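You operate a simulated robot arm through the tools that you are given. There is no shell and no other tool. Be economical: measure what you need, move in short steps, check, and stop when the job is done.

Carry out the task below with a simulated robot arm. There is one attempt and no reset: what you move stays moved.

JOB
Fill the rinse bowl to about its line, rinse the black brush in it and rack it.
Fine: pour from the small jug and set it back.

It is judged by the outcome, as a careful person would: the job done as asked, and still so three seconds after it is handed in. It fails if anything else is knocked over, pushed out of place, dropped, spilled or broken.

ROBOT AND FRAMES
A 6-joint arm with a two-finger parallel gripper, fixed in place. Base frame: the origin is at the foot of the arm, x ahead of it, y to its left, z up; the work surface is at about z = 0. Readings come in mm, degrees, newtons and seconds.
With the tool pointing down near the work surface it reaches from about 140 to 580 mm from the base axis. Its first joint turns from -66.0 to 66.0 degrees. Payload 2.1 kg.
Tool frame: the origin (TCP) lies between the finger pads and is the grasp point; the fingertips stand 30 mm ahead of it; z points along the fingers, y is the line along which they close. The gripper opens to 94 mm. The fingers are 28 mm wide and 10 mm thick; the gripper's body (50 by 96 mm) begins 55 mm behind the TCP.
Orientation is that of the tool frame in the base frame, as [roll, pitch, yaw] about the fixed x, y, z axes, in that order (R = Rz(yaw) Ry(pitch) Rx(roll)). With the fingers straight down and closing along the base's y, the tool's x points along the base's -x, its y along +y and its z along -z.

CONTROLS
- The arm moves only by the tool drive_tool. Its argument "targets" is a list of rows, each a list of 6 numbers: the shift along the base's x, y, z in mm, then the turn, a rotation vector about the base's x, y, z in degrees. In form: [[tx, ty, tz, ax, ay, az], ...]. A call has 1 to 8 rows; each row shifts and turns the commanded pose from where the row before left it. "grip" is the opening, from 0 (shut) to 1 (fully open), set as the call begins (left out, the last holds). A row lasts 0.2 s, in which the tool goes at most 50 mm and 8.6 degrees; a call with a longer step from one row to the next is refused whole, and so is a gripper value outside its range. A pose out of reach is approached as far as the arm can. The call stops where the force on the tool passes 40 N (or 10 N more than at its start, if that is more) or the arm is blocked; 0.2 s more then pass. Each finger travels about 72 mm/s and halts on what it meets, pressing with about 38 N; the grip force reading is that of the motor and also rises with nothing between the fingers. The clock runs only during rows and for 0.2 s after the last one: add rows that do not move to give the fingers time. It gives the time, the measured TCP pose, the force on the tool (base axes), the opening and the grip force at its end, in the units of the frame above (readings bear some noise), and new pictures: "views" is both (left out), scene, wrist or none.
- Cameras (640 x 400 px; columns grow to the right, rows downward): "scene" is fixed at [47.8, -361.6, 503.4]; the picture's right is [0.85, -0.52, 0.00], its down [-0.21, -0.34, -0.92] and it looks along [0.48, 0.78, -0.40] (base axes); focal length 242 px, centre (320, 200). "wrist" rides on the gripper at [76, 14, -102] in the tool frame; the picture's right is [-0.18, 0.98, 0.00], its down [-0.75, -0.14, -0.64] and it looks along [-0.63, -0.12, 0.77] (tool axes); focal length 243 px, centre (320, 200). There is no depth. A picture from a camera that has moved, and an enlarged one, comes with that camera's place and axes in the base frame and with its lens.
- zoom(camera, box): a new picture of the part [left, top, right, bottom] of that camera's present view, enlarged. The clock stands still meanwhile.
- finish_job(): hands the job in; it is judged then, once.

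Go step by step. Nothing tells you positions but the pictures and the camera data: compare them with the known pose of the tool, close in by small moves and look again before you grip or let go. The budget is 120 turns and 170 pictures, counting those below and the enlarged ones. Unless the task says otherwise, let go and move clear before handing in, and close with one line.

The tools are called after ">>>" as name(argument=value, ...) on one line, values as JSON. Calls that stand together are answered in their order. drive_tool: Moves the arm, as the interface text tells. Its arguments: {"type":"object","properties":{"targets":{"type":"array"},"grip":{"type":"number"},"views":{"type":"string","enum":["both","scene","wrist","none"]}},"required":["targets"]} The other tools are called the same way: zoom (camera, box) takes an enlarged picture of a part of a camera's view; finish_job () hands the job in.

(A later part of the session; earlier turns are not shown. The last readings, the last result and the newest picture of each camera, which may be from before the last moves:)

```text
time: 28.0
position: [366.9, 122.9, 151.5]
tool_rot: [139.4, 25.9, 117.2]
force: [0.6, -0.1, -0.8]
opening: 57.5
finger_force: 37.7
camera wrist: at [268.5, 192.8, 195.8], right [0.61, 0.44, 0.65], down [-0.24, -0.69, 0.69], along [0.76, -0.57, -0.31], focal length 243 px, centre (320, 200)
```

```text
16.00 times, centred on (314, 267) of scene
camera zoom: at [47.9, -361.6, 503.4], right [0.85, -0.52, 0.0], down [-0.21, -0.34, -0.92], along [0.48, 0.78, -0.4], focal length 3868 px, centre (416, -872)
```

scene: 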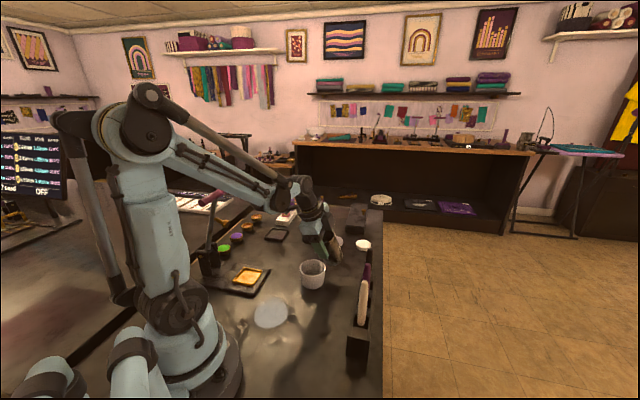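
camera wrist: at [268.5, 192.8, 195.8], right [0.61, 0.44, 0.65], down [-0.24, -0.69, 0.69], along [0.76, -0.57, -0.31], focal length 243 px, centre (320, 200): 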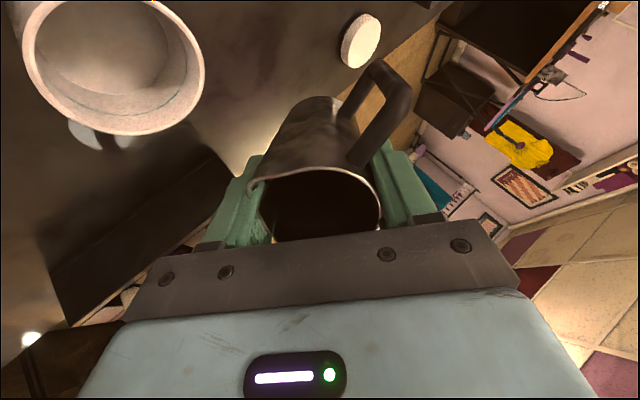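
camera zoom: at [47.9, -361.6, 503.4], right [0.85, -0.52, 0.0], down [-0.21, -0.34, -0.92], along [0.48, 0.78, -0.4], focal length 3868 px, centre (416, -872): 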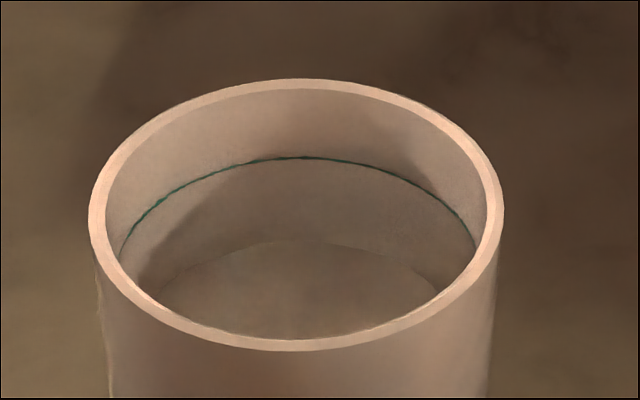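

The surface is hard to see in clear water, and the weight reading suggests the jug has lost some tens of grams. I'll bring the jug upright and look down into the bowl.

>>> drive_tool(targets=[[2, 0, 0, 0, 8, 0], [2, 0, 0, 0, 8, 0], [2, 0, 0, 0, 8, 0], [2, 0, 0, 0, 8, 0], [2, 0, 0, 0, 8, 0], [0, 0, 0, 0, 4.5, 0], [0, 0, 0, 0, 0, 0], [0, 0, 0, 0, 0, 0]], views="wrist")

>>> zoom(camera="wrist", box=[200, 0, 340, 110])

>>> zoom(camera="scene", box=[300, 255, 328, 277])

```text
time: 29.8
position: [376.8, 123.7, 151.5]
tool_rot: [178.0, 1.5, 126.9]
force: [0.4, -0.5, -1.7]
opening: 57.5
finger_force: 38.6
camera wrist: at [338.8, 193.1, 252.2], right [0.89, 0.44, 0.04], down [0.31, -0.69, 0.66], along [0.32, -0.57, -0.75], focal length 243 px, centre (320, 200)
```

wrist: 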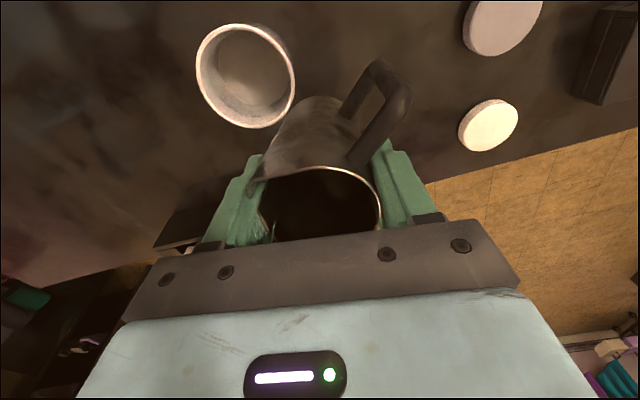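

```text
3.64 times, centred on (270, 55) of wrist
camera zoom: at [338.8, 193.1, 252.2], right [0.89, 0.44, 0.04], down [0.31, -0.69, 0.66], along [0.32, -0.57, -0.75], focal length 882 px, centre (502, 727)
```

zoom: 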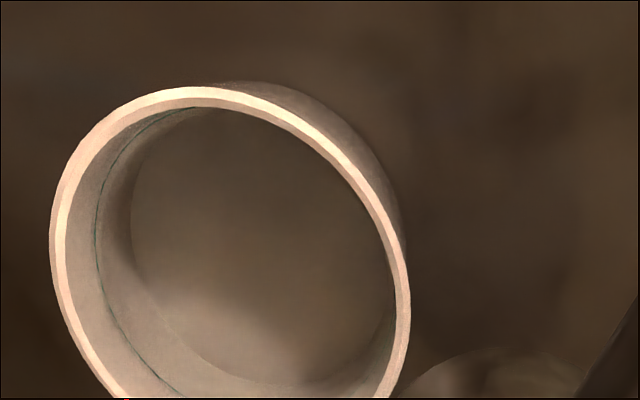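

```text
16.00 times, centred on (314, 266) of scene
camera zoom: at [47.9, -361.6, 503.4], right [0.85, -0.52, 0.0], down [-0.21, -0.34, -0.92], along [0.48, 0.78, -0.4], focal length 3868 px, centre (416, -856)
```

zoom: 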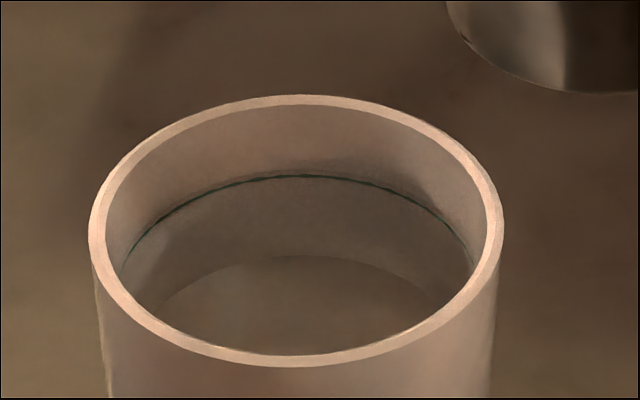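

>>> zoom(camera="scene", box=[304, 258, 318, 268])

>>> zoom(camera="wrist", box=[250, 165, 390, 245])

```text
16.00 times, centred on (311, 263) of scene
camera zoom: at [47.9, -361.6, 503.4], right [0.85, -0.52, 0.0], down [-0.21, -0.34, -0.92], along [0.48, 0.78, -0.4], focal length 3868 px, centre (464, -808)
```

zoom: 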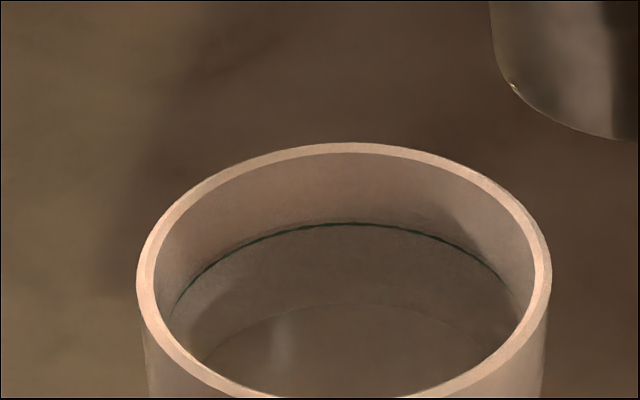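

```text
4.57 times, centred on (320, 205) of wrist
camera zoom: at [338.8, 193.1, 252.2], right [0.89, 0.44, 0.04], down [0.31, -0.69, 0.66], along [0.32, -0.57, -0.75], focal length 1109 px, centre (320, 177)
```

zoom: 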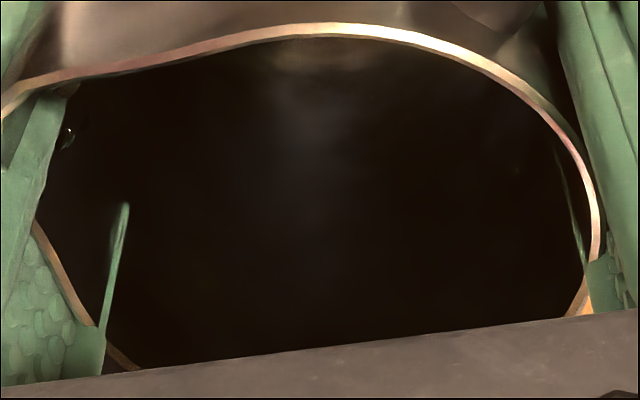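

Shading changes right at the green line, which suggests the water is about there. I'll set the jug back, then inspect the bowl up close; first level out the last 2.5°, rise and start back.

>>> drive_tool(targets=[[0, 0, 13, 0, 2.5, 0], [0, 0, 13, 0, 0, 0], [0, 0, 12, 0, 0, 0], [-6, -4, 0, 0, 0, 6], [-9, -5, 0, 0, 0, 8], [-9, -5, 0, 0, 0, 8], [-9, -5, 0, 0, 0, 8], [-9, -5, 0, 0, 0, 8]], views="none")

>>> drive_tool(targets=[[-9, -5, 0, 0, 0, 8], [-9, -5, 0, 0, 0, 8], [-9, -5, 0, 0, 0, 8], [-9, -5, 0, 0, 0, 8], [-9, -5, 0, 0, 0, 8], [-9, -5, 0, 0, 0, 8], [-9, -5, 0, 0, 0, 8], [-9, -5, 0, 0, 0, 8]], views="none")

>>> drive_tool(targets=[[-9, -5, 0, 0, 0, 8], [-9, -5, 0, 0, 0, 8], [-9, -5, 0, 0, 0, 8], [-9, -5, 0, 0, 0, 8], [-9, -5, 0, 0, 0, 8], [0, 0, 0, 0, 0, 2], [0, 0, 0, 0, 0, 0]], views="none")

```text
time: 31.6
position: [336.0, 98.3, 188.0]
tool_rot: [179.9, 0.0, 165.0]
force: [0.2, 0.8, -1.7]
opening: 57.3
finger_force: 38.4
```

```text
time: 33.4
position: [262.7, 58.4, 189.8]
tool_rot: [180.0, 0.0, -130.8]
force: [0.0, -1.0, -2.0]
opening: 57.4
finger_force: 37.8
```

```text
time: 35.0
position: [217.9, 33.9, 190.0]
tool_rot: [-179.9, 0.0, -88.9]
force: [-0.2, 0.2, -1.7]
opening: 57.4
finger_force: 38.0
```

I'm nearly above the original spot, so I'll trim and lower gently to the original height.

>>> drive_tool(targets=[[-3, -2, -20, 0, 0, 0], [-1, 0, -25, 0, 0, 0], [0, 0, -25, 0, 0, 0], [0, 0, -20, 0, 0, 0], [0, 0, -12, 0, 0, 0], [0, 0, -7, 0, 0, 0], [0, 0, 0, 0, 0, 0]])

```text
time: 36.6
position: [215.7, 31.1, 81.3]
tool_rot: [180.0, 0.0, -88.9]
force: [0.0, -0.6, -1.9]
opening: 57.4
finger_force: 37.9
camera wrist: at [203.1, -46.4, 183.0], right [-0.99, 0.17, 0.0], down [0.13, 0.76, 0.64], along [0.11, 0.63, -0.77], focal length 243 px, centre (320, 200)
```

scene: 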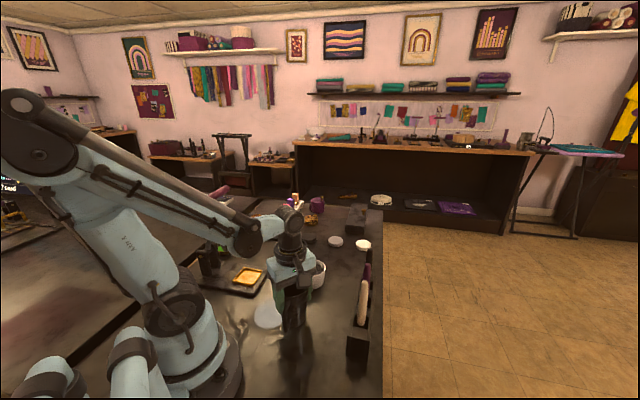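
wrist: 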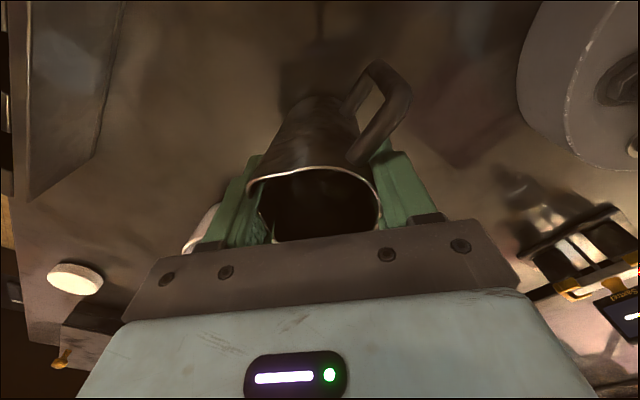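

The camera pose shows I'm offset by (2, -1, 5.6) mm from the pick-up pose, so I'll correct that exactly.

>>> drive_tool(targets=[[-2.1, 1.1, -2, 0, 0, 0], [0, 0, -2, 0, 0, 0], [0, 0, -1.4, 0, 0, 0], [0, 0, 0, 0, 0, 0]], views="wrist")

```text
time: 37.6
position: [212.8, 32.8, 75.2]
tool_rot: [180.0, -0.1, -89.0]
force: [-3.6, 1.7, 15.3]
opening: 57.3
finger_force: 38.3
camera wrist: at [200.9, -44.1, 177.5], right [-0.99, 0.17, 0.0], down [0.13, 0.76, 0.64], along [0.11, 0.63, -0.77], focal length 243 px, centre (320, 200)
```

wrist: 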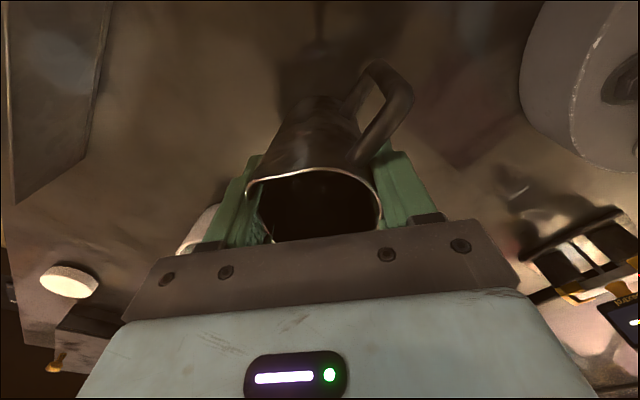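

The jug is down on the table. I'll release it and retreat straight up.

>>> drive_tool(targets=[[0, 0, 0, 0, 0, 0], [0, 0, 0, 0, 0, 0], [0, 0, 0, 0, 0, 0], [0, 0, 0, 0, 0, 0], [0, 0, 10, 0, 0, 0], [0, 0, 40, 0, 0, 0], [0, 0, 40, 0, 0, 0], [0, 0, 40, 0, 0, 0]], grip=1)

```text
time: 39.4
position: [213.4, 32.6, 204.1]
tool_rot: [180.0, 0.0, -89.0]
force: [0.6, -0.2, 0.9]
opening: 93.9
finger_force: 0.0
camera wrist: at [200.2, -43.7, 306.5], right [-0.99, 0.17, 0.0], down [0.13, 0.76, 0.64], along [0.11, 0.63, -0.77], focal length 243 px, centre (320, 200)
```

scene: 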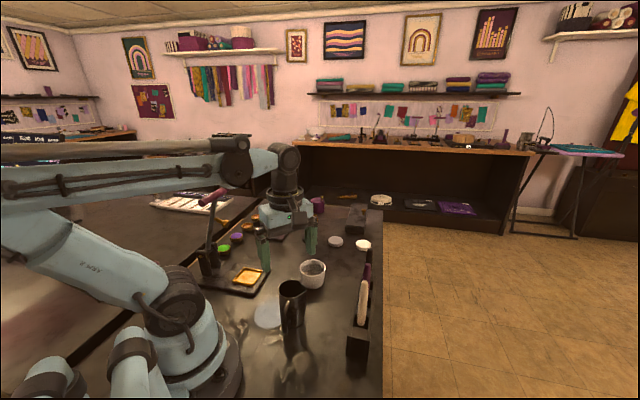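
wrist: 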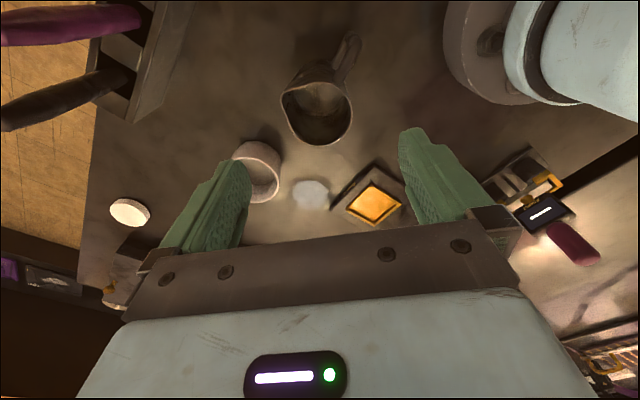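

>>> zoom(camera="scene", box=[290, 250, 340, 296])

>>> zoom(camera="wrist", box=[260, 30, 380, 160])

```text
8.70 times, centred on (315, 273) of scene
camera zoom: at [47.8, -361.6, 503.4], right [0.85, -0.52, 0.0], down [-0.21, -0.34, -0.92], along [0.48, 0.78, -0.4], focal length 2102 px, centre (364, -435)
```

zoom: 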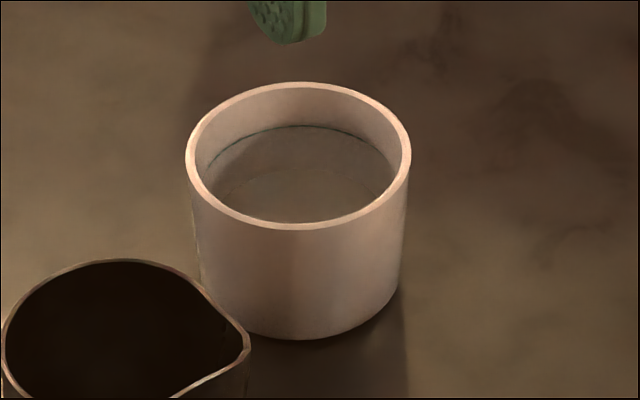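

```text
3.08 times, centred on (320, 95) of wrist
camera zoom: at [200.2, -43.7, 306.5], right [-0.99, 0.17, 0.0], down [0.13, 0.76, 0.64], along [0.11, 0.63, -0.77], focal length 746 px, centre (320, 523)
```

zoom: 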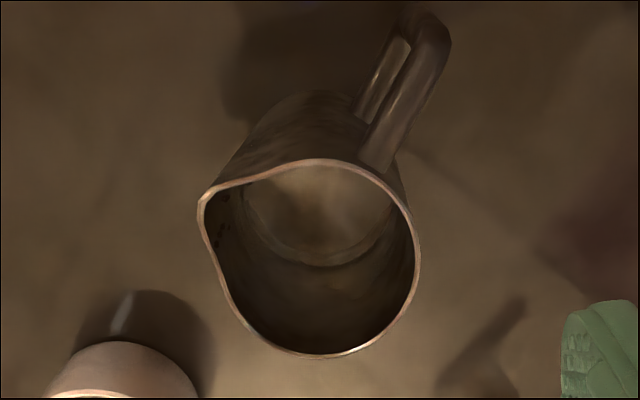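

The level now sits at the green line: the line has dimmed, and about 45 g left the jug, which matches the volume to the line. Next I'll move above the black brush with the tool yawed so the fingers close across the rack.

>>> drive_tool(targets=[[10, 0, 40, 0, 0, -7.5], [20, -5, 40, 0, 0, -7.5], [30, -10, 20, 0, 0, -7.5], [35, -10, 0, 0, 0, -7.5], [35, -10, 0, 0, 0, -7.5], [35, -10, 0, 0, 0, -7.5], [10, -5, 0, 0, 0, 0], [0, 0, 0, 0, 0, 0]])

>>> zoom(camera="scene", box=[320, 240, 400, 380])

```text
time: 41.2
position: [386.1, -17.3, 304.4]
tool_rot: [-180.0, 0.0, -134.1]
force: [-0.5, 1.0, -0.3]
opening: 93.8
finger_force: 0.1
camera wrist: at [324.2, -62.0, 407.6], right [-0.58, 0.82, 0.0], down [0.63, 0.44, 0.64], along [0.52, 0.37, -0.77], focal length 243 px, centre (320, 200)
```

scene: 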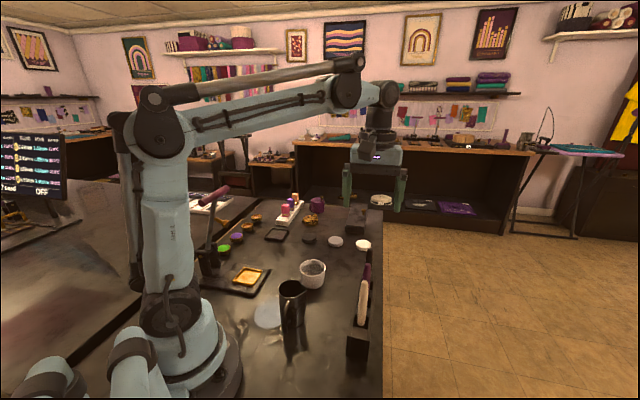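
wrist: 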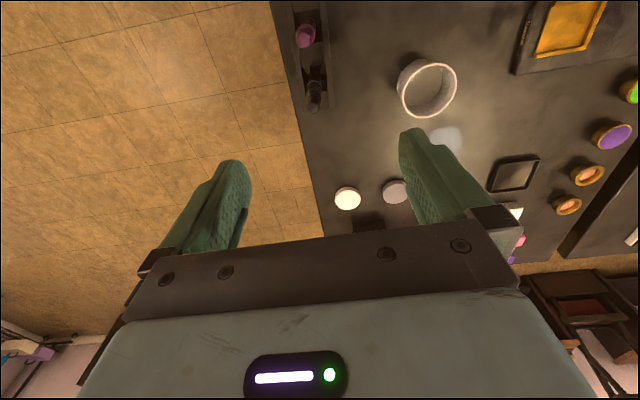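

```text
2.86 times, centred on (360, 310) of scene
camera zoom: at [47.9, -361.6, 503.4], right [0.85, -0.52, 0.0], down [-0.21, -0.34, -0.92], along [0.48, 0.78, -0.4], focal length 691 px, centre (206, -114)
```

zoom: 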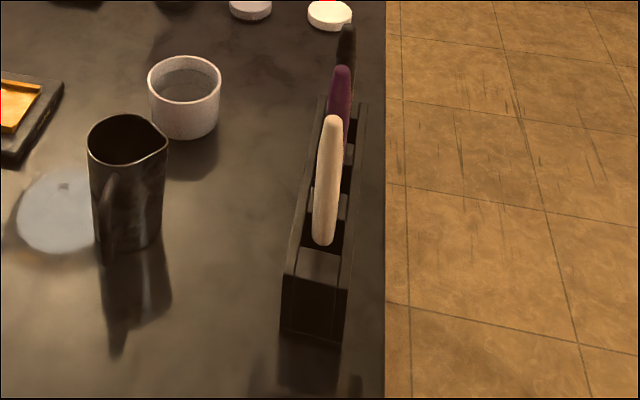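

>>> zoom(camera="wrist", box=[260, 0, 380, 120])

>>> zoom(camera="wrist", box=[390, 50, 470, 125])

```text
3.33 times, centred on (320, 60) of wrist
camera zoom: at [324.2, -62.0, 407.6], right [-0.58, 0.82, 0.0], down [0.63, 0.44, 0.64], along [0.52, 0.37, -0.77], focal length 809 px, centre (320, 667)
```

zoom: 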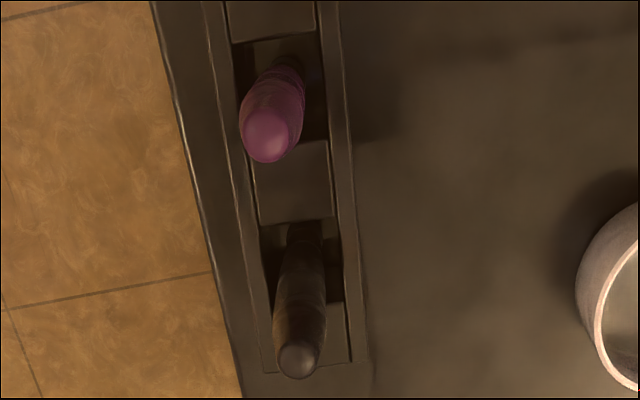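

```text
5.33 times, centred on (430, 88) of wrist
camera zoom: at [324.2, -62.0, 407.6], right [-0.58, 0.82, 0.0], down [0.63, 0.44, 0.64], along [0.52, 0.37, -0.77], focal length 1294 px, centre (-267, 800)
```

zoom: 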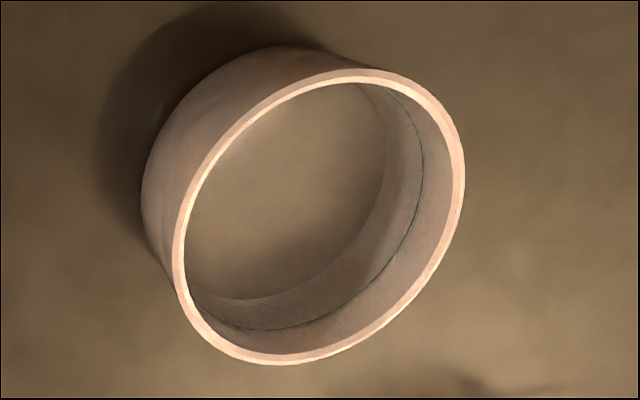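

The black brush's handle top is at about (395, -19, 168), leaning slightly along the rack. I'll centre on it and descend to z about 210 for a check.

>>> drive_tool(targets=[[3.5, -1, -30, 0, 0, 0], [3, -1.5, -35, 0, 0, 0], [0, 0, -30, 0, 0, 0], [0, 0, 0, 0, 0, 0]])

```text
time: 42.2
position: [392.5, -21.9, 208.2]
tool_rot: [-180.0, 0.0, -134.1]
force: [-0.4, -0.6, 0.3]
opening: 94.0
finger_force: 0.1
camera wrist: at [329.3, -66.6, 311.4], right [-0.58, 0.81, 0.0], down [0.62, 0.44, 0.64], along [0.52, 0.37, -0.77], focal length 243 px, centre (320, 200)
```

scene: 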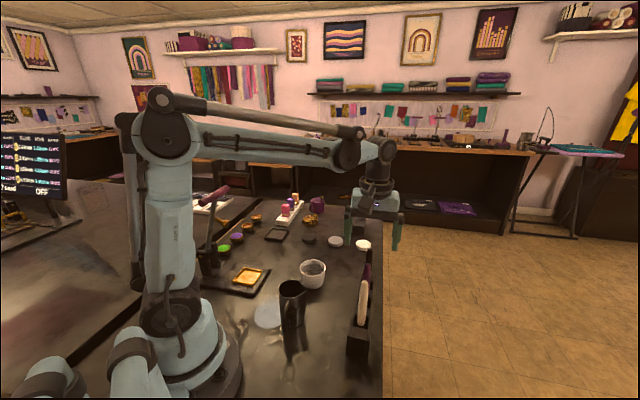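
wrist: 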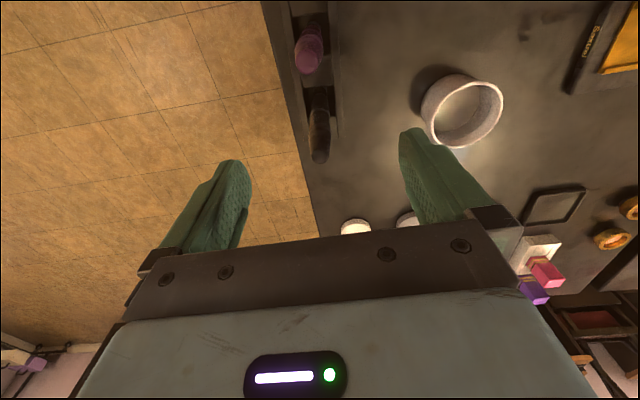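

The fingers straddle the handle; I'll trim by 3 mm and go down to grip height.

>>> drive_tool(targets=[[2.5, 1, -20, 0, 0, 0], [0, 0, -25, 0, 0, 0], [0, 0, -25, 0, 0, 0], [0, 0, 0, 0, 0, 0]])

>>> zoom(camera="wrist", box=[220, 40, 420, 250])

```text
time: 43.2
position: [396.5, -21.4, 138.6]
tool_rot: [179.9, 0.1, -134.0]
force: [-1.2, 0.2, -1.0]
opening: 94.0
finger_force: 0.1
camera wrist: at [332.8, -65.9, 240.4], right [-0.58, 0.81, 0.0], down [0.62, 0.44, 0.64], along [0.52, 0.37, -0.77], focal length 243 px, centre (320, 200)
```

scene: 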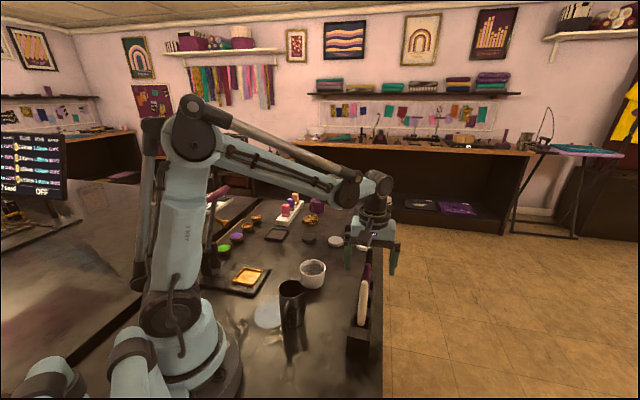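
wrist: 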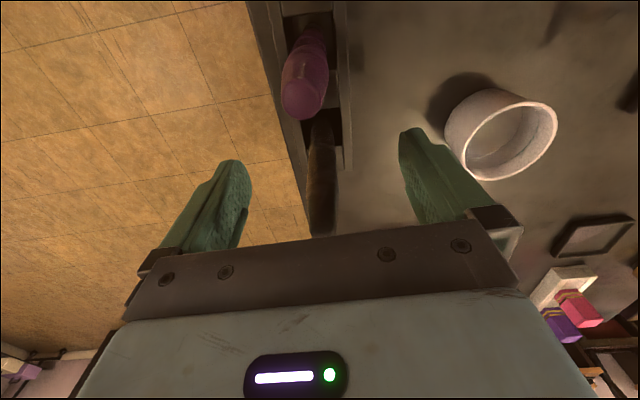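

```text
1.90 times, centred on (320, 145) of wrist
camera zoom: at [332.8, -65.9, 240.4], right [-0.58, 0.81, 0.0], down [0.62, 0.44, 0.64], along [0.52, 0.37, -0.77], focal length 462 px, centre (320, 305)
```

zoom: 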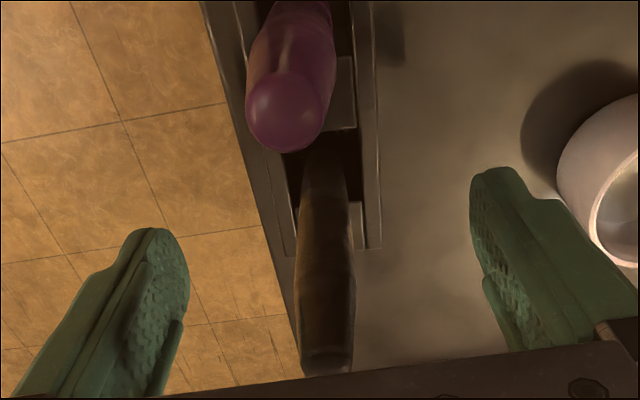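

The handle is centred between the fingers, so I'll close.

>>> drive_tool(targets=[[0, 0, 0, 0, 0, 0], [0, 0, 0, 0, 0, 0], [0, 0, 0, 0, 0, 0], [0, 0, 0, 0, 0, 0], [0, 0, 0, 0, 0, 0]], grip=0, views="wrist")

>>> zoom(camera="scene", box=[330, 210, 410, 360])

```text
time: 44.4
position: [395.0, -20.9, 138.4]
tool_rot: [-179.9, 0.0, -134.1]
force: [0.7, -1.0, 0.7]
opening: 15.9
finger_force: 38.3
camera wrist: at [332.8, -65.9, 240.7], right [-0.58, 0.81, 0.0], down [0.62, 0.44, 0.64], along [0.52, 0.37, -0.77], focal length 243 px, centre (320, 200)
```

wrist: 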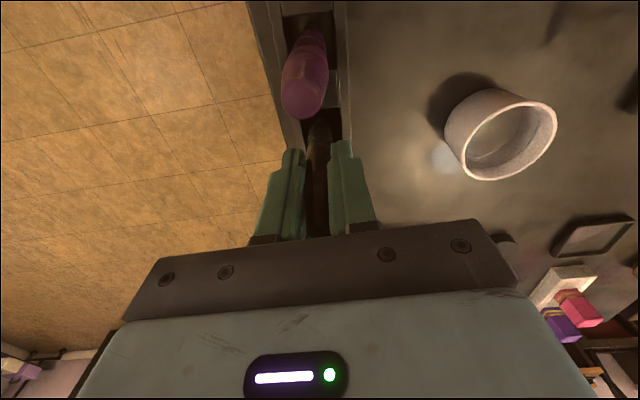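

```text
2.67 times, centred on (370, 285) of scene
camera zoom: at [47.8, -361.6, 503.4], right [0.85, -0.52, 0.0], down [-0.21, -0.34, -0.92], along [0.48, 0.78, -0.4], focal length 645 px, centre (187, -27)
```

zoom: 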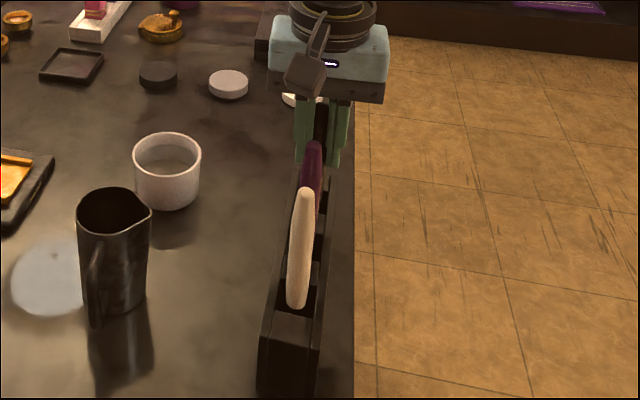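

The brush is gripped (15.9 mm). I'll lift it straight up, watching the force.

>>> drive_tool(targets=[[0, 0, 8, 0, 0, 0], [0, 0, 20, 0, 0, 0], [0, 0, 25, 0, 0, 0], [0, 0, 25, 0, 0, 0], [0, 0, 25, 0, 0, 0], [0, 0, 20, 0, 0, 0], [0, 0, 0, 0, 0, 0]])

>>> zoom(camera="scene", box=[330, 170, 430, 300])

>>> zoom(camera="wrist", box=[220, 40, 420, 250])

```text
time: 46.0
position: [395.8, -17.3, 261.3]
tool_rot: [-179.9, 0.0, -134.0]
force: [0.1, 0.3, -0.9]
opening: 15.5
finger_force: 37.9
camera wrist: at [333.5, -63.4, 365.1], right [-0.58, 0.82, 0.0], down [0.62, 0.44, 0.64], along [0.52, 0.37, -0.77], focal length 243 px, centre (320, 200)
```

scene: 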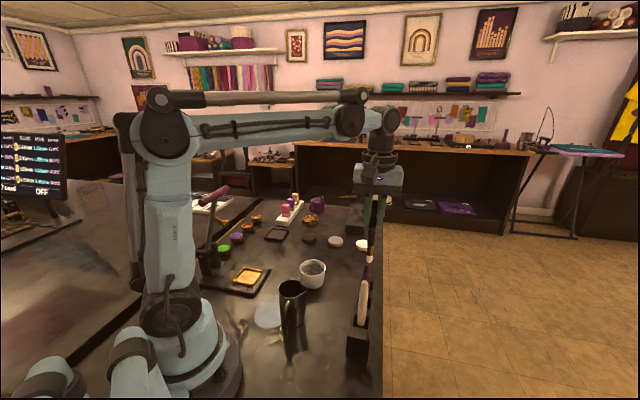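
wrist: 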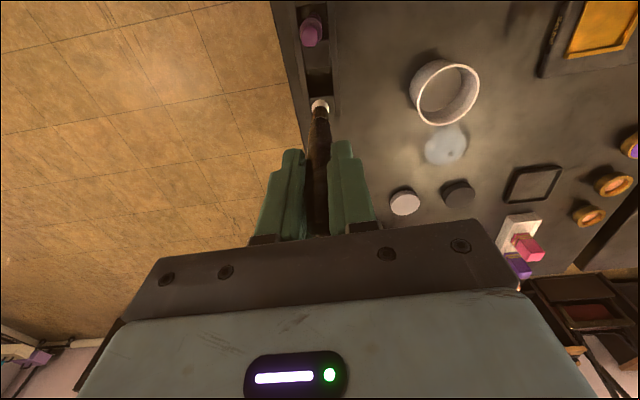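

```text
3.08 times, centred on (380, 235) of scene
camera zoom: at [47.8, -361.6, 503.4], right [0.85, -0.52, 0.0], down [-0.21, -0.34, -0.92], along [0.48, 0.78, -0.4], focal length 744 px, centre (135, 92)
```

zoom: 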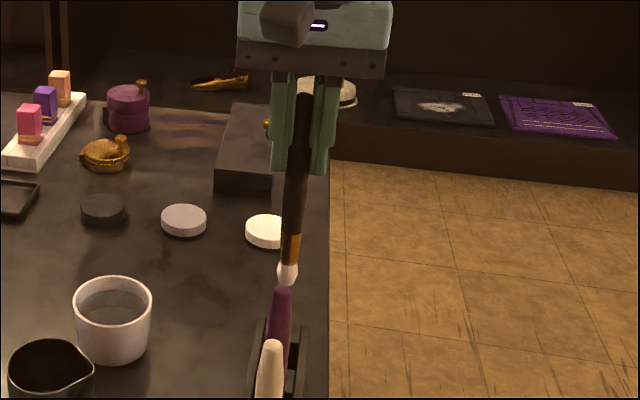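

```text
1.90 times, centred on (320, 145) of wrist
camera zoom: at [333.5, -63.4, 365.1], right [-0.58, 0.82, 0.0], down [0.62, 0.44, 0.64], along [0.52, 0.37, -0.77], focal length 462 px, centre (320, 305)
```

zoom: 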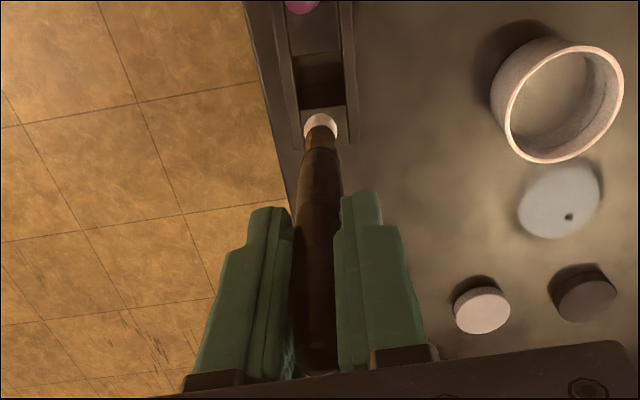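

The tip hangs about 126 mm below the TCP, offset about (-4, -4). I'll carry it over the bowl centre at about (318, 124) and check before dipping.

>>> drive_tool(targets=[[-8, 16, 0, 0, 0, 0], [-14, 27, 0, 0, 0, 0], [-15, 30, -5, 0, 0, 0], [-15, 30, -10, 0, 0, 0], [-14, 27, -15, 0, 0, 0], [-8, 16, -15, 0, 0, 0], [0, 0, 0, 0, 0, 0]])

>>> zoom(camera="scene", box=[270, 180, 370, 300])

>>> zoom(camera="wrist", box=[220, 40, 420, 250])

```text
time: 47.6
position: [323.7, 126.5, 215.6]
tool_rot: [180.0, 0.0, -134.0]
force: [-0.1, 0.3, -0.3]
opening: 15.8
finger_force: 37.1
camera wrist: at [259.5, 82.2, 319.0], right [-0.58, 0.82, 0.0], down [0.62, 0.44, 0.64], along [0.52, 0.37, -0.77], focal length 243 px, centre (320, 200)
```

scene: 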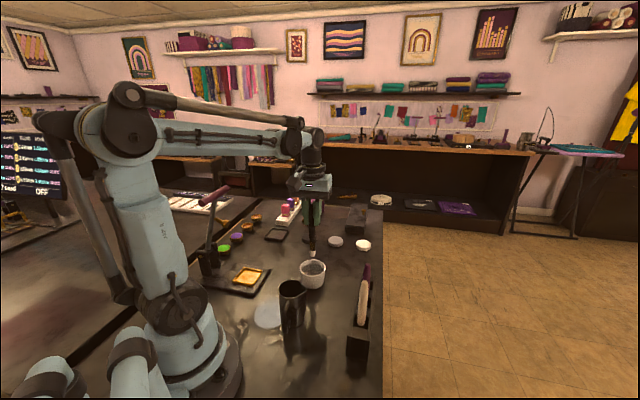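
wrist: 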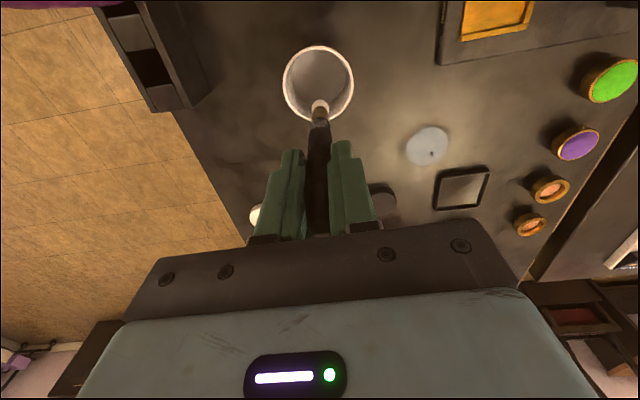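

```text
3.33 times, centred on (320, 240) of scene
camera zoom: at [47.8, -361.6, 503.4], right [0.85, -0.52, 0.0], down [-0.21, -0.34, -0.92], along [0.48, 0.78, -0.4], focal length 806 px, centre (320, 67)
```

zoom: 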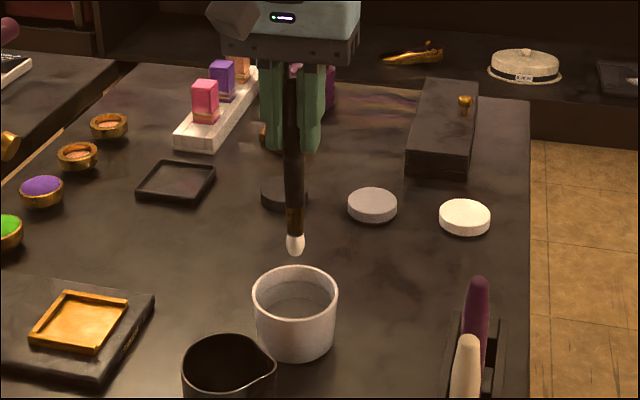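

```text
1.90 times, centred on (320, 145) of wrist
camera zoom: at [259.5, 82.2, 319.0], right [-0.58, 0.82, 0.0], down [0.62, 0.44, 0.64], along [0.52, 0.37, -0.77], focal length 462 px, centre (320, 305)
```

zoom: 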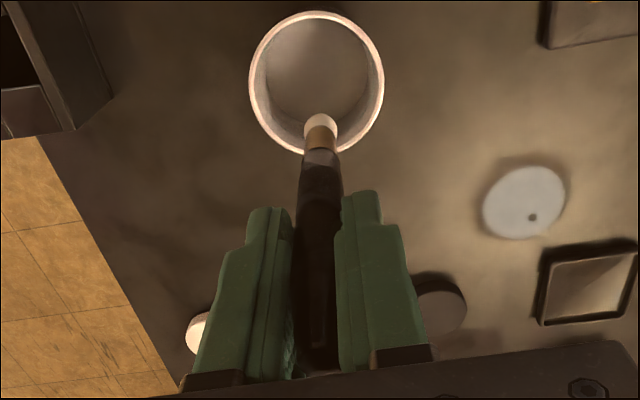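

The tip is right above the bowl centre. I'll lower it into the water so the tip stops just above the bowl floor.

>>> drive_tool(targets=[[0, 0, -20, 0, 0, 0], [0, 0, -20, 0, 0, 0], [0, 0, -15, 0, 0, 0], [0, 0, -10, 0, 0, 0], [0, 0, -7, 0, 0, 0], [0, 0, 0, 0, 0, 0]], views="none")

>>> zoom(camera="scene", box=[290, 240, 340, 296])

>>> zoom(camera="wrist", box=[260, 50, 380, 150])

```text
time: 49.0
position: [321.8, 126.7, 146.0]
tool_rot: [-180.0, 0.0, -134.0]
force: [-1.2, 0.8, -1.0]
opening: 15.9
finger_force: 38.5
```

```text
7.14 times, centred on (315, 268) of scene
camera zoom: at [47.8, -361.6, 503.4], right [0.85, -0.52, 0.0], down [-0.21, -0.34, -0.92], along [0.48, 0.78, -0.4], focal length 1727 px, centre (356, -286)
```

zoom: 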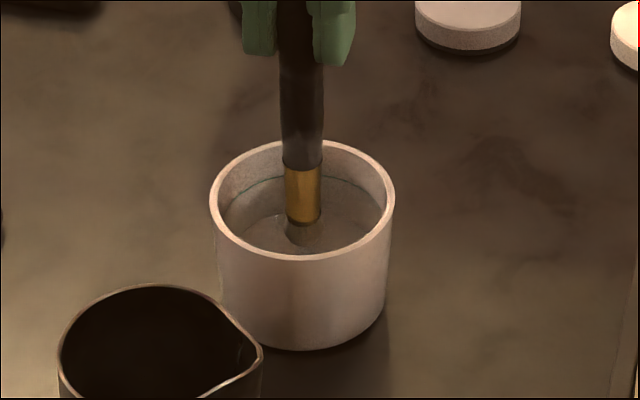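

```text
4.00 times, centred on (320, 100) of wrist
camera zoom: at [258.6, 81.8, 248.0], right [-0.58, 0.81, 0.0], down [0.62, 0.44, 0.64], along [0.52, 0.37, -0.77], focal length 970 px, centre (320, 600)
```

zoom: 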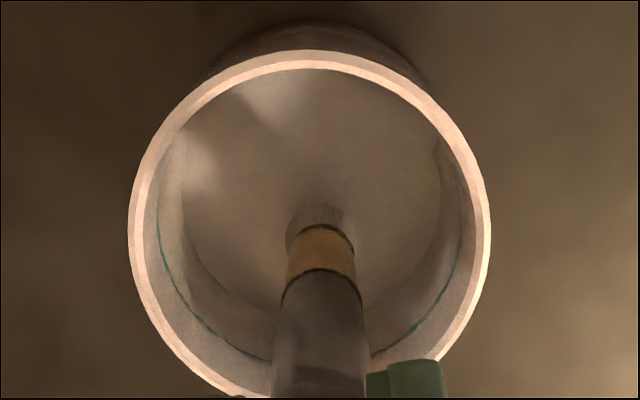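

The bristles are submerged, and the water meets the brush right at the level of the green line. I'll go 4 mm deeper and swish gently inside the bowl.

>>> drive_tool(targets=[[0, 0, -4, 0, 0, 0], [7, 0, 0, 0, 0, 0], [-7, 7, 0, 0, 0, 0], [-7, -7, 0, 0, 0, 0], [7, -7, 0, 0, 0, 0], [7, 7, 0, 0, 0, 0], [-7, 7, 0, 0, 0, 0], [-7, -7, 0, 0, 0, 0]], views="none")

>>> drive_tool(targets=[[7, -7, 0, 0, 0, 0], [7, 7, 0, 0, 0, 0], [-7, 7, 0, 0, 0, 0], [-7, -7, 0, 0, 0, 0], [7, -7, 0, 0, 0, 0], [0, 14, 0, 0, 0, 0], [0, -14, 0, 0, 0, 0], [0, 7, 0, 0, 0, 0]], views="none")

>>> zoom(camera="scene", box=[290, 240, 340, 296])

```text
time: 50.8
position: [314.9, 128.5, 141.4]
tool_rot: [-179.9, 0.0, -134.0]
force: [-0.5, 0.5, 0.2]
opening: 16.0
finger_force: 38.3
```

```text
time: 52.6
position: [322.7, 128.7, 142.1]
tool_rot: [180.0, 0.0, -134.0]
force: [-0.7, 0.7, 0.0]
opening: 16.2
finger_force: 37.9
```

```text
7.14 times, centred on (315, 268) of scene
camera zoom: at [47.8, -361.6, 503.4], right [0.85, -0.52, 0.0], down [-0.21, -0.34, -0.92], along [0.48, 0.78, -0.4], focal length 1727 px, centre (356, -286)
```

zoom: 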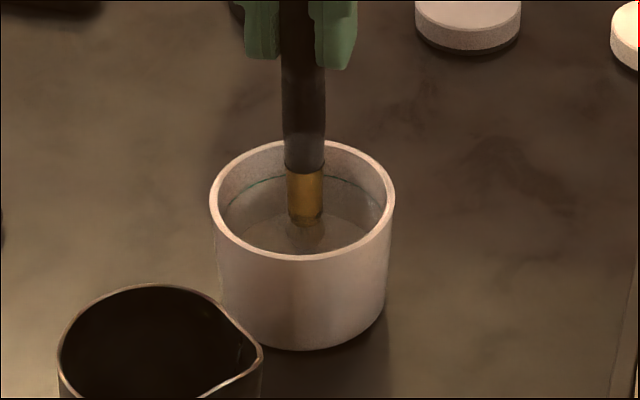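

The brush has been swished in the water for a few seconds. I'll do one more round, then lift slowly and let it drip over the bowl.

>>> drive_tool(targets=[[8, 0, 0, 0, 0, 0], [-16, 0, 0, 0, 0, 0], [16, 0, 0, 0, 0, 0], [-16, 0, 0, 0, 0, 0], [8, 8, 0, 0, 0, 0], [0, -16, 0, 0, 0, 0], [0, 16, 0, 0, 0, 0], [0, -8, 0, 0, 0, 0]], views="none")

>>> drive_tool(targets=[[0, 0, 5, 0, 0, 0], [0, 0, 10, 0, 0, 0], [0, 0, 15, 0, 0, 0], [0, 0, 15, 0, 0, 0], [0, 0, 0, 0, 0, 0], [0, 0, 0, 0, 0, 0], [0, 0, 0, 0, 0, 0], [0, 0, 0, 0, 0, 0]], views="none")

>>> zoom(camera="scene", box=[290, 230, 340, 296])

```text
time: 54.4
position: [323.4, 126.9, 142.9]
tool_rot: [179.9, 0.0, -134.1]
force: [0.4, 0.0, -0.5]
opening: 16.1
finger_force: 37.8
```

```text
time: 56.2
position: [321.8, 127.3, 187.2]
tool_rot: [-179.9, -0.1, -134.0]
force: [0.5, -0.4, 0.1]
opening: 15.9
finger_force: 37.6
```

```text
6.06 times, centred on (315, 263) of scene
camera zoom: at [47.8, -361.6, 503.4], right [0.85, -0.52, 0.0], down [-0.21, -0.34, -0.92], along [0.48, 0.78, -0.4], focal length 1465 px, centre (350, -182)
```

zoom: 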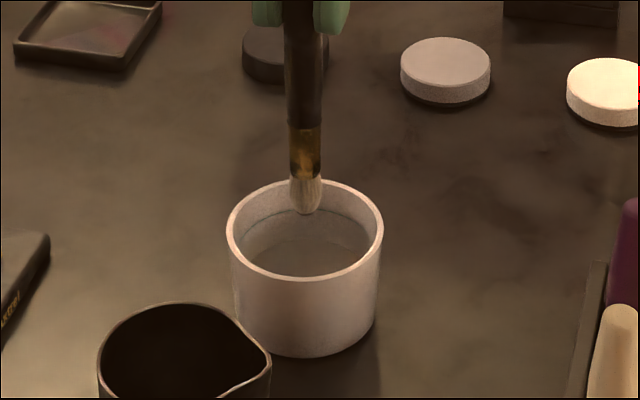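

The bristles are wet. I'll wait for drips, then rise and go back over the rack slot.

>>> drive_tool(targets=[[0, 0, 0, 0, 0, 0], [0, 0, 0, 0, 0, 0], [0, 0, 0, 0, 0, 0], [0, 0, 0, 0, 0, 0], [0, 0, 0, 0, 0, 0], [0, 0, 0, 0, 0, 0], [0, 0, 0, 0, 0, 0], [0, 0, 0, 0, 0, 0]], views="none")

>>> drive_tool(targets=[[0, 0, 25, 0, 0, 0], [0, 0, 30, 0, 0, 0], [8, -16, 20, 0, 0, 0], [14, -28, 5, 0, 0, 0], [16, -31, 0, 0, 0, 0], [16, -31, 0, 0, 0, 0], [14, -27, 0, 0, 0, 0], [6, -14, 0, 0, 0, 0]])

>>> zoom(camera="wrist", box=[220, 40, 420, 250])

```text
time: 58.0
position: [321.1, 128.0, 185.9]
tool_rot: [-179.9, 0.0, -134.0]
force: [0.6, 0.1, -0.2]
opening: 16.1
finger_force: 38.5
```

```text
time: 59.8
position: [400.5, -18.4, 268.8]
tool_rot: [180.0, 0.0, -133.9]
force: [0.0, 0.3, -0.6]
opening: 16.2
finger_force: 38.4
camera wrist: at [336.7, -63.7, 370.6], right [-0.58, 0.81, 0.0], down [0.62, 0.44, 0.64], along [0.52, 0.37, -0.77], focal length 243 px, centre (320, 200)
```

scene: 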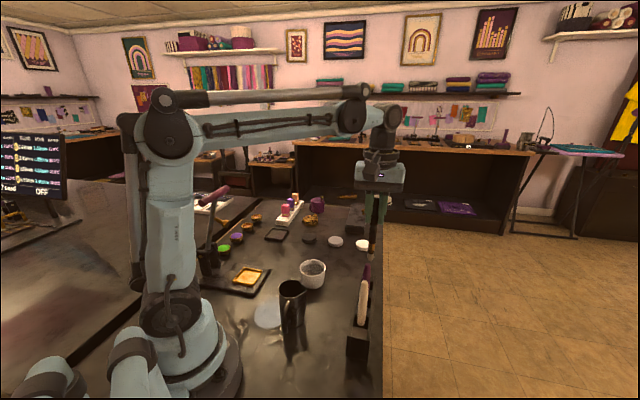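
wrist: 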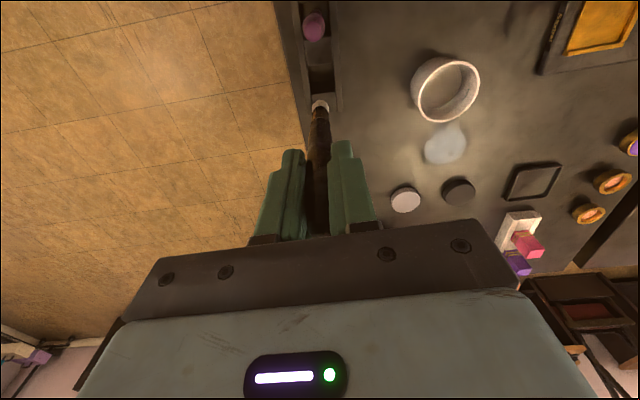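

```text
1.90 times, centred on (320, 145) of wrist
camera zoom: at [336.7, -63.7, 370.6], right [-0.58, 0.81, 0.0], down [0.62, 0.44, 0.64], along [0.52, 0.37, -0.77], focal length 462 px, centre (320, 305)
```

zoom: 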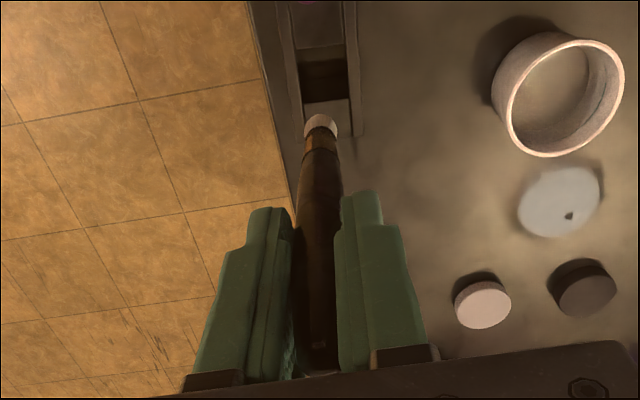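

I'm off by (3.9, 2.2) mm from the pick-up line. I'll correct that, go part-way down and verify.

>>> drive_tool(targets=[[-3.9, -2.2, -10, 0, 0, 0], [0, 0, -20, 0, 0, 0], [0, 0, -20, 0, 0, 0], [0, 0, -10, 0, 0, 0], [0, 0, 0, 0, 0, 0]], views="wrist")

>>> zoom(camera="wrist", box=[260, 40, 380, 160])

```text
time: 61.0
position: [392.9, -21.7, 208.2]
tool_rot: [180.0, 0.0, -134.0]
force: [-0.1, 0.5, -0.3]
opening: 16.1
finger_force: 38.3
camera wrist: at [330.7, -66.9, 310.4], right [-0.58, 0.81, 0.0], down [0.62, 0.44, 0.64], along [0.52, 0.37, -0.77], focal length 243 px, centre (320, 200)
```

wrist: 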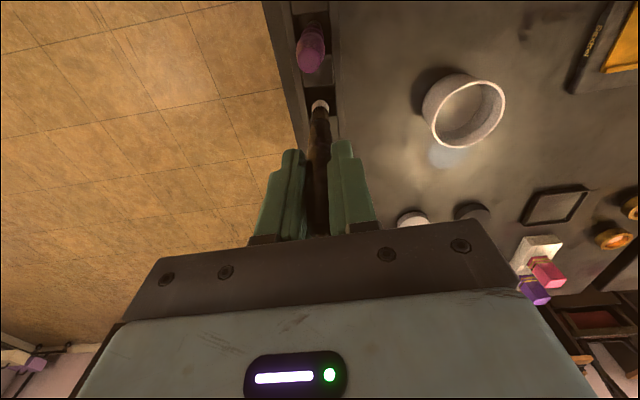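

```text
3.33 times, centred on (320, 100) of wrist
camera zoom: at [330.7, -66.9, 310.4], right [-0.58, 0.81, 0.0], down [0.62, 0.44, 0.64], along [0.52, 0.37, -0.77], focal length 809 px, centre (320, 533)
```

zoom: 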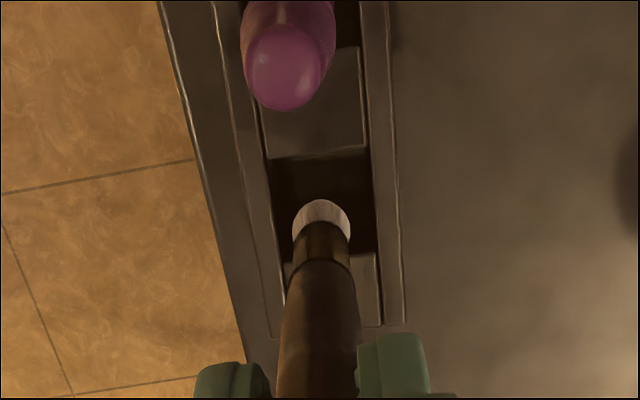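

The tip is above its slot. I'll apply the last (2, 1) mm correction and lower it in.

>>> drive_tool(targets=[[2.1, 1, -5, 0, 0, 0], [0, 0, -15, 0, 0, 0], [0, 0, -15, 0, 0, 0], [0, 0, -15, 0, 0, 0], [0, 0, -10, 0, 0, 0], [0, 0, -5, 0, 0, 0], [0, 0, 0, 0, 0, 0]])

>>> zoom(camera="wrist", box=[220, 40, 420, 250])

```text
time: 62.6
position: [394.3, -20.2, 143.4]
tool_rot: [180.0, 0.1, -134.0]
force: [-0.1, -0.4, -1.1]
opening: 16.0
finger_force: 37.9
camera wrist: at [331.5, -65.6, 244.6], right [-0.58, 0.81, 0.0], down [0.62, 0.44, 0.64], along [0.52, 0.37, -0.77], focal length 243 px, centre (320, 200)
```

scene: 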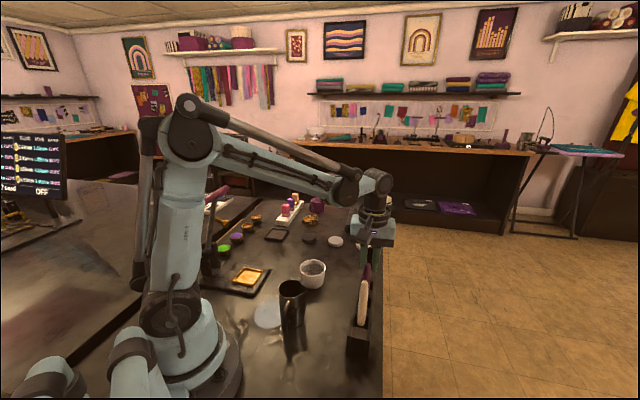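
wrist: 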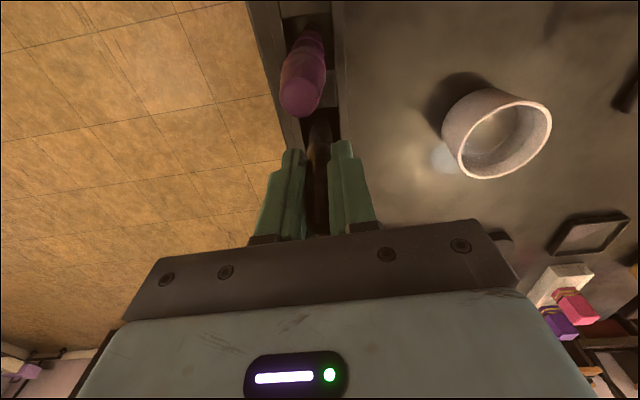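

```text
1.90 times, centred on (320, 145) of wrist
camera zoom: at [331.5, -65.6, 244.6], right [-0.58, 0.81, 0.0], down [0.62, 0.44, 0.64], along [0.52, 0.37, -0.77], focal length 462 px, centre (320, 305)
```

zoom: 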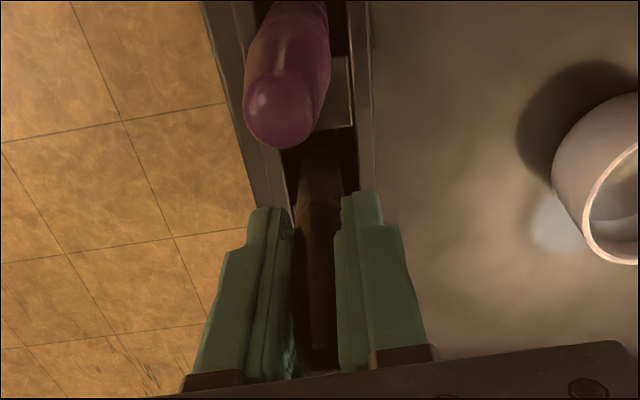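

The brush is in its slot, 4 mm above where it was picked up. I'll lower that remainder with a small (1.3, -0.3) mm correction.

>>> drive_tool(targets=[[1.3, -0.3, -1.5, 0, 0, 0], [0, 0, -1.5, 0, 0, 0], [0, 0, -0.8, 0, 0, 0], [0, 0, 0, 0, 0, 0]], views="none")

```text
time: 63.6
position: [395.2, -21.7, 137.6]
tool_rot: [180.0, 0.0, -133.9]
force: [-1.4, 1.5, 28.2]
opening: 16.2
finger_force: 37.9
```

It has bottomed out with 28 N, so I'll ease up 1 mm and then open partially.

>>> drive_tool(targets=[[0, 0, 0.8, 0, 0, 0], [0, 0, 0, 0, 0, 0]], views="none")

>>> drive_tool(targets=[[0, 0, 0, 0, 0, 0], [0, 0, 0, 0, 0, 0], [0, 0, 0, 0, 0, 0]], grip=0.45, views="wrist")

>>> zoom(camera="wrist", box=[220, 40, 420, 250])

```text
time: 64.2
position: [396.4, -21.8, 138.8]
tool_rot: [180.0, -0.1, -134.1]
force: [-1.1, 1.5, 6.6]
opening: 15.9
finger_force: 38.2
```

```text
time: 65.0
position: [394.9, -20.3, 139.6]
tool_rot: [-179.9, 0.0, -134.1]
force: [-0.3, 0.4, 1.1]
opening: 42.5
finger_force: 0.0
camera wrist: at [332.9, -66.1, 241.6], right [-0.58, 0.81, 0.0], down [0.62, 0.44, 0.64], along [0.52, 0.37, -0.77], focal length 243 px, centre (320, 200)
```

wrist: 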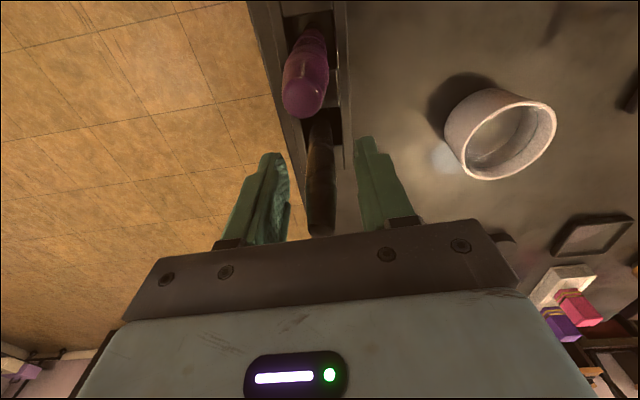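

```text
1.90 times, centred on (320, 145) of wrist
camera zoom: at [332.9, -66.1, 241.6], right [-0.58, 0.81, 0.0], down [0.62, 0.44, 0.64], along [0.52, 0.37, -0.77], focal length 462 px, centre (320, 305)
```

zoom: 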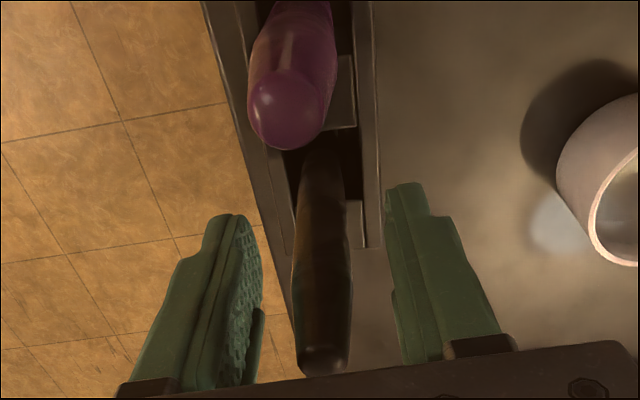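

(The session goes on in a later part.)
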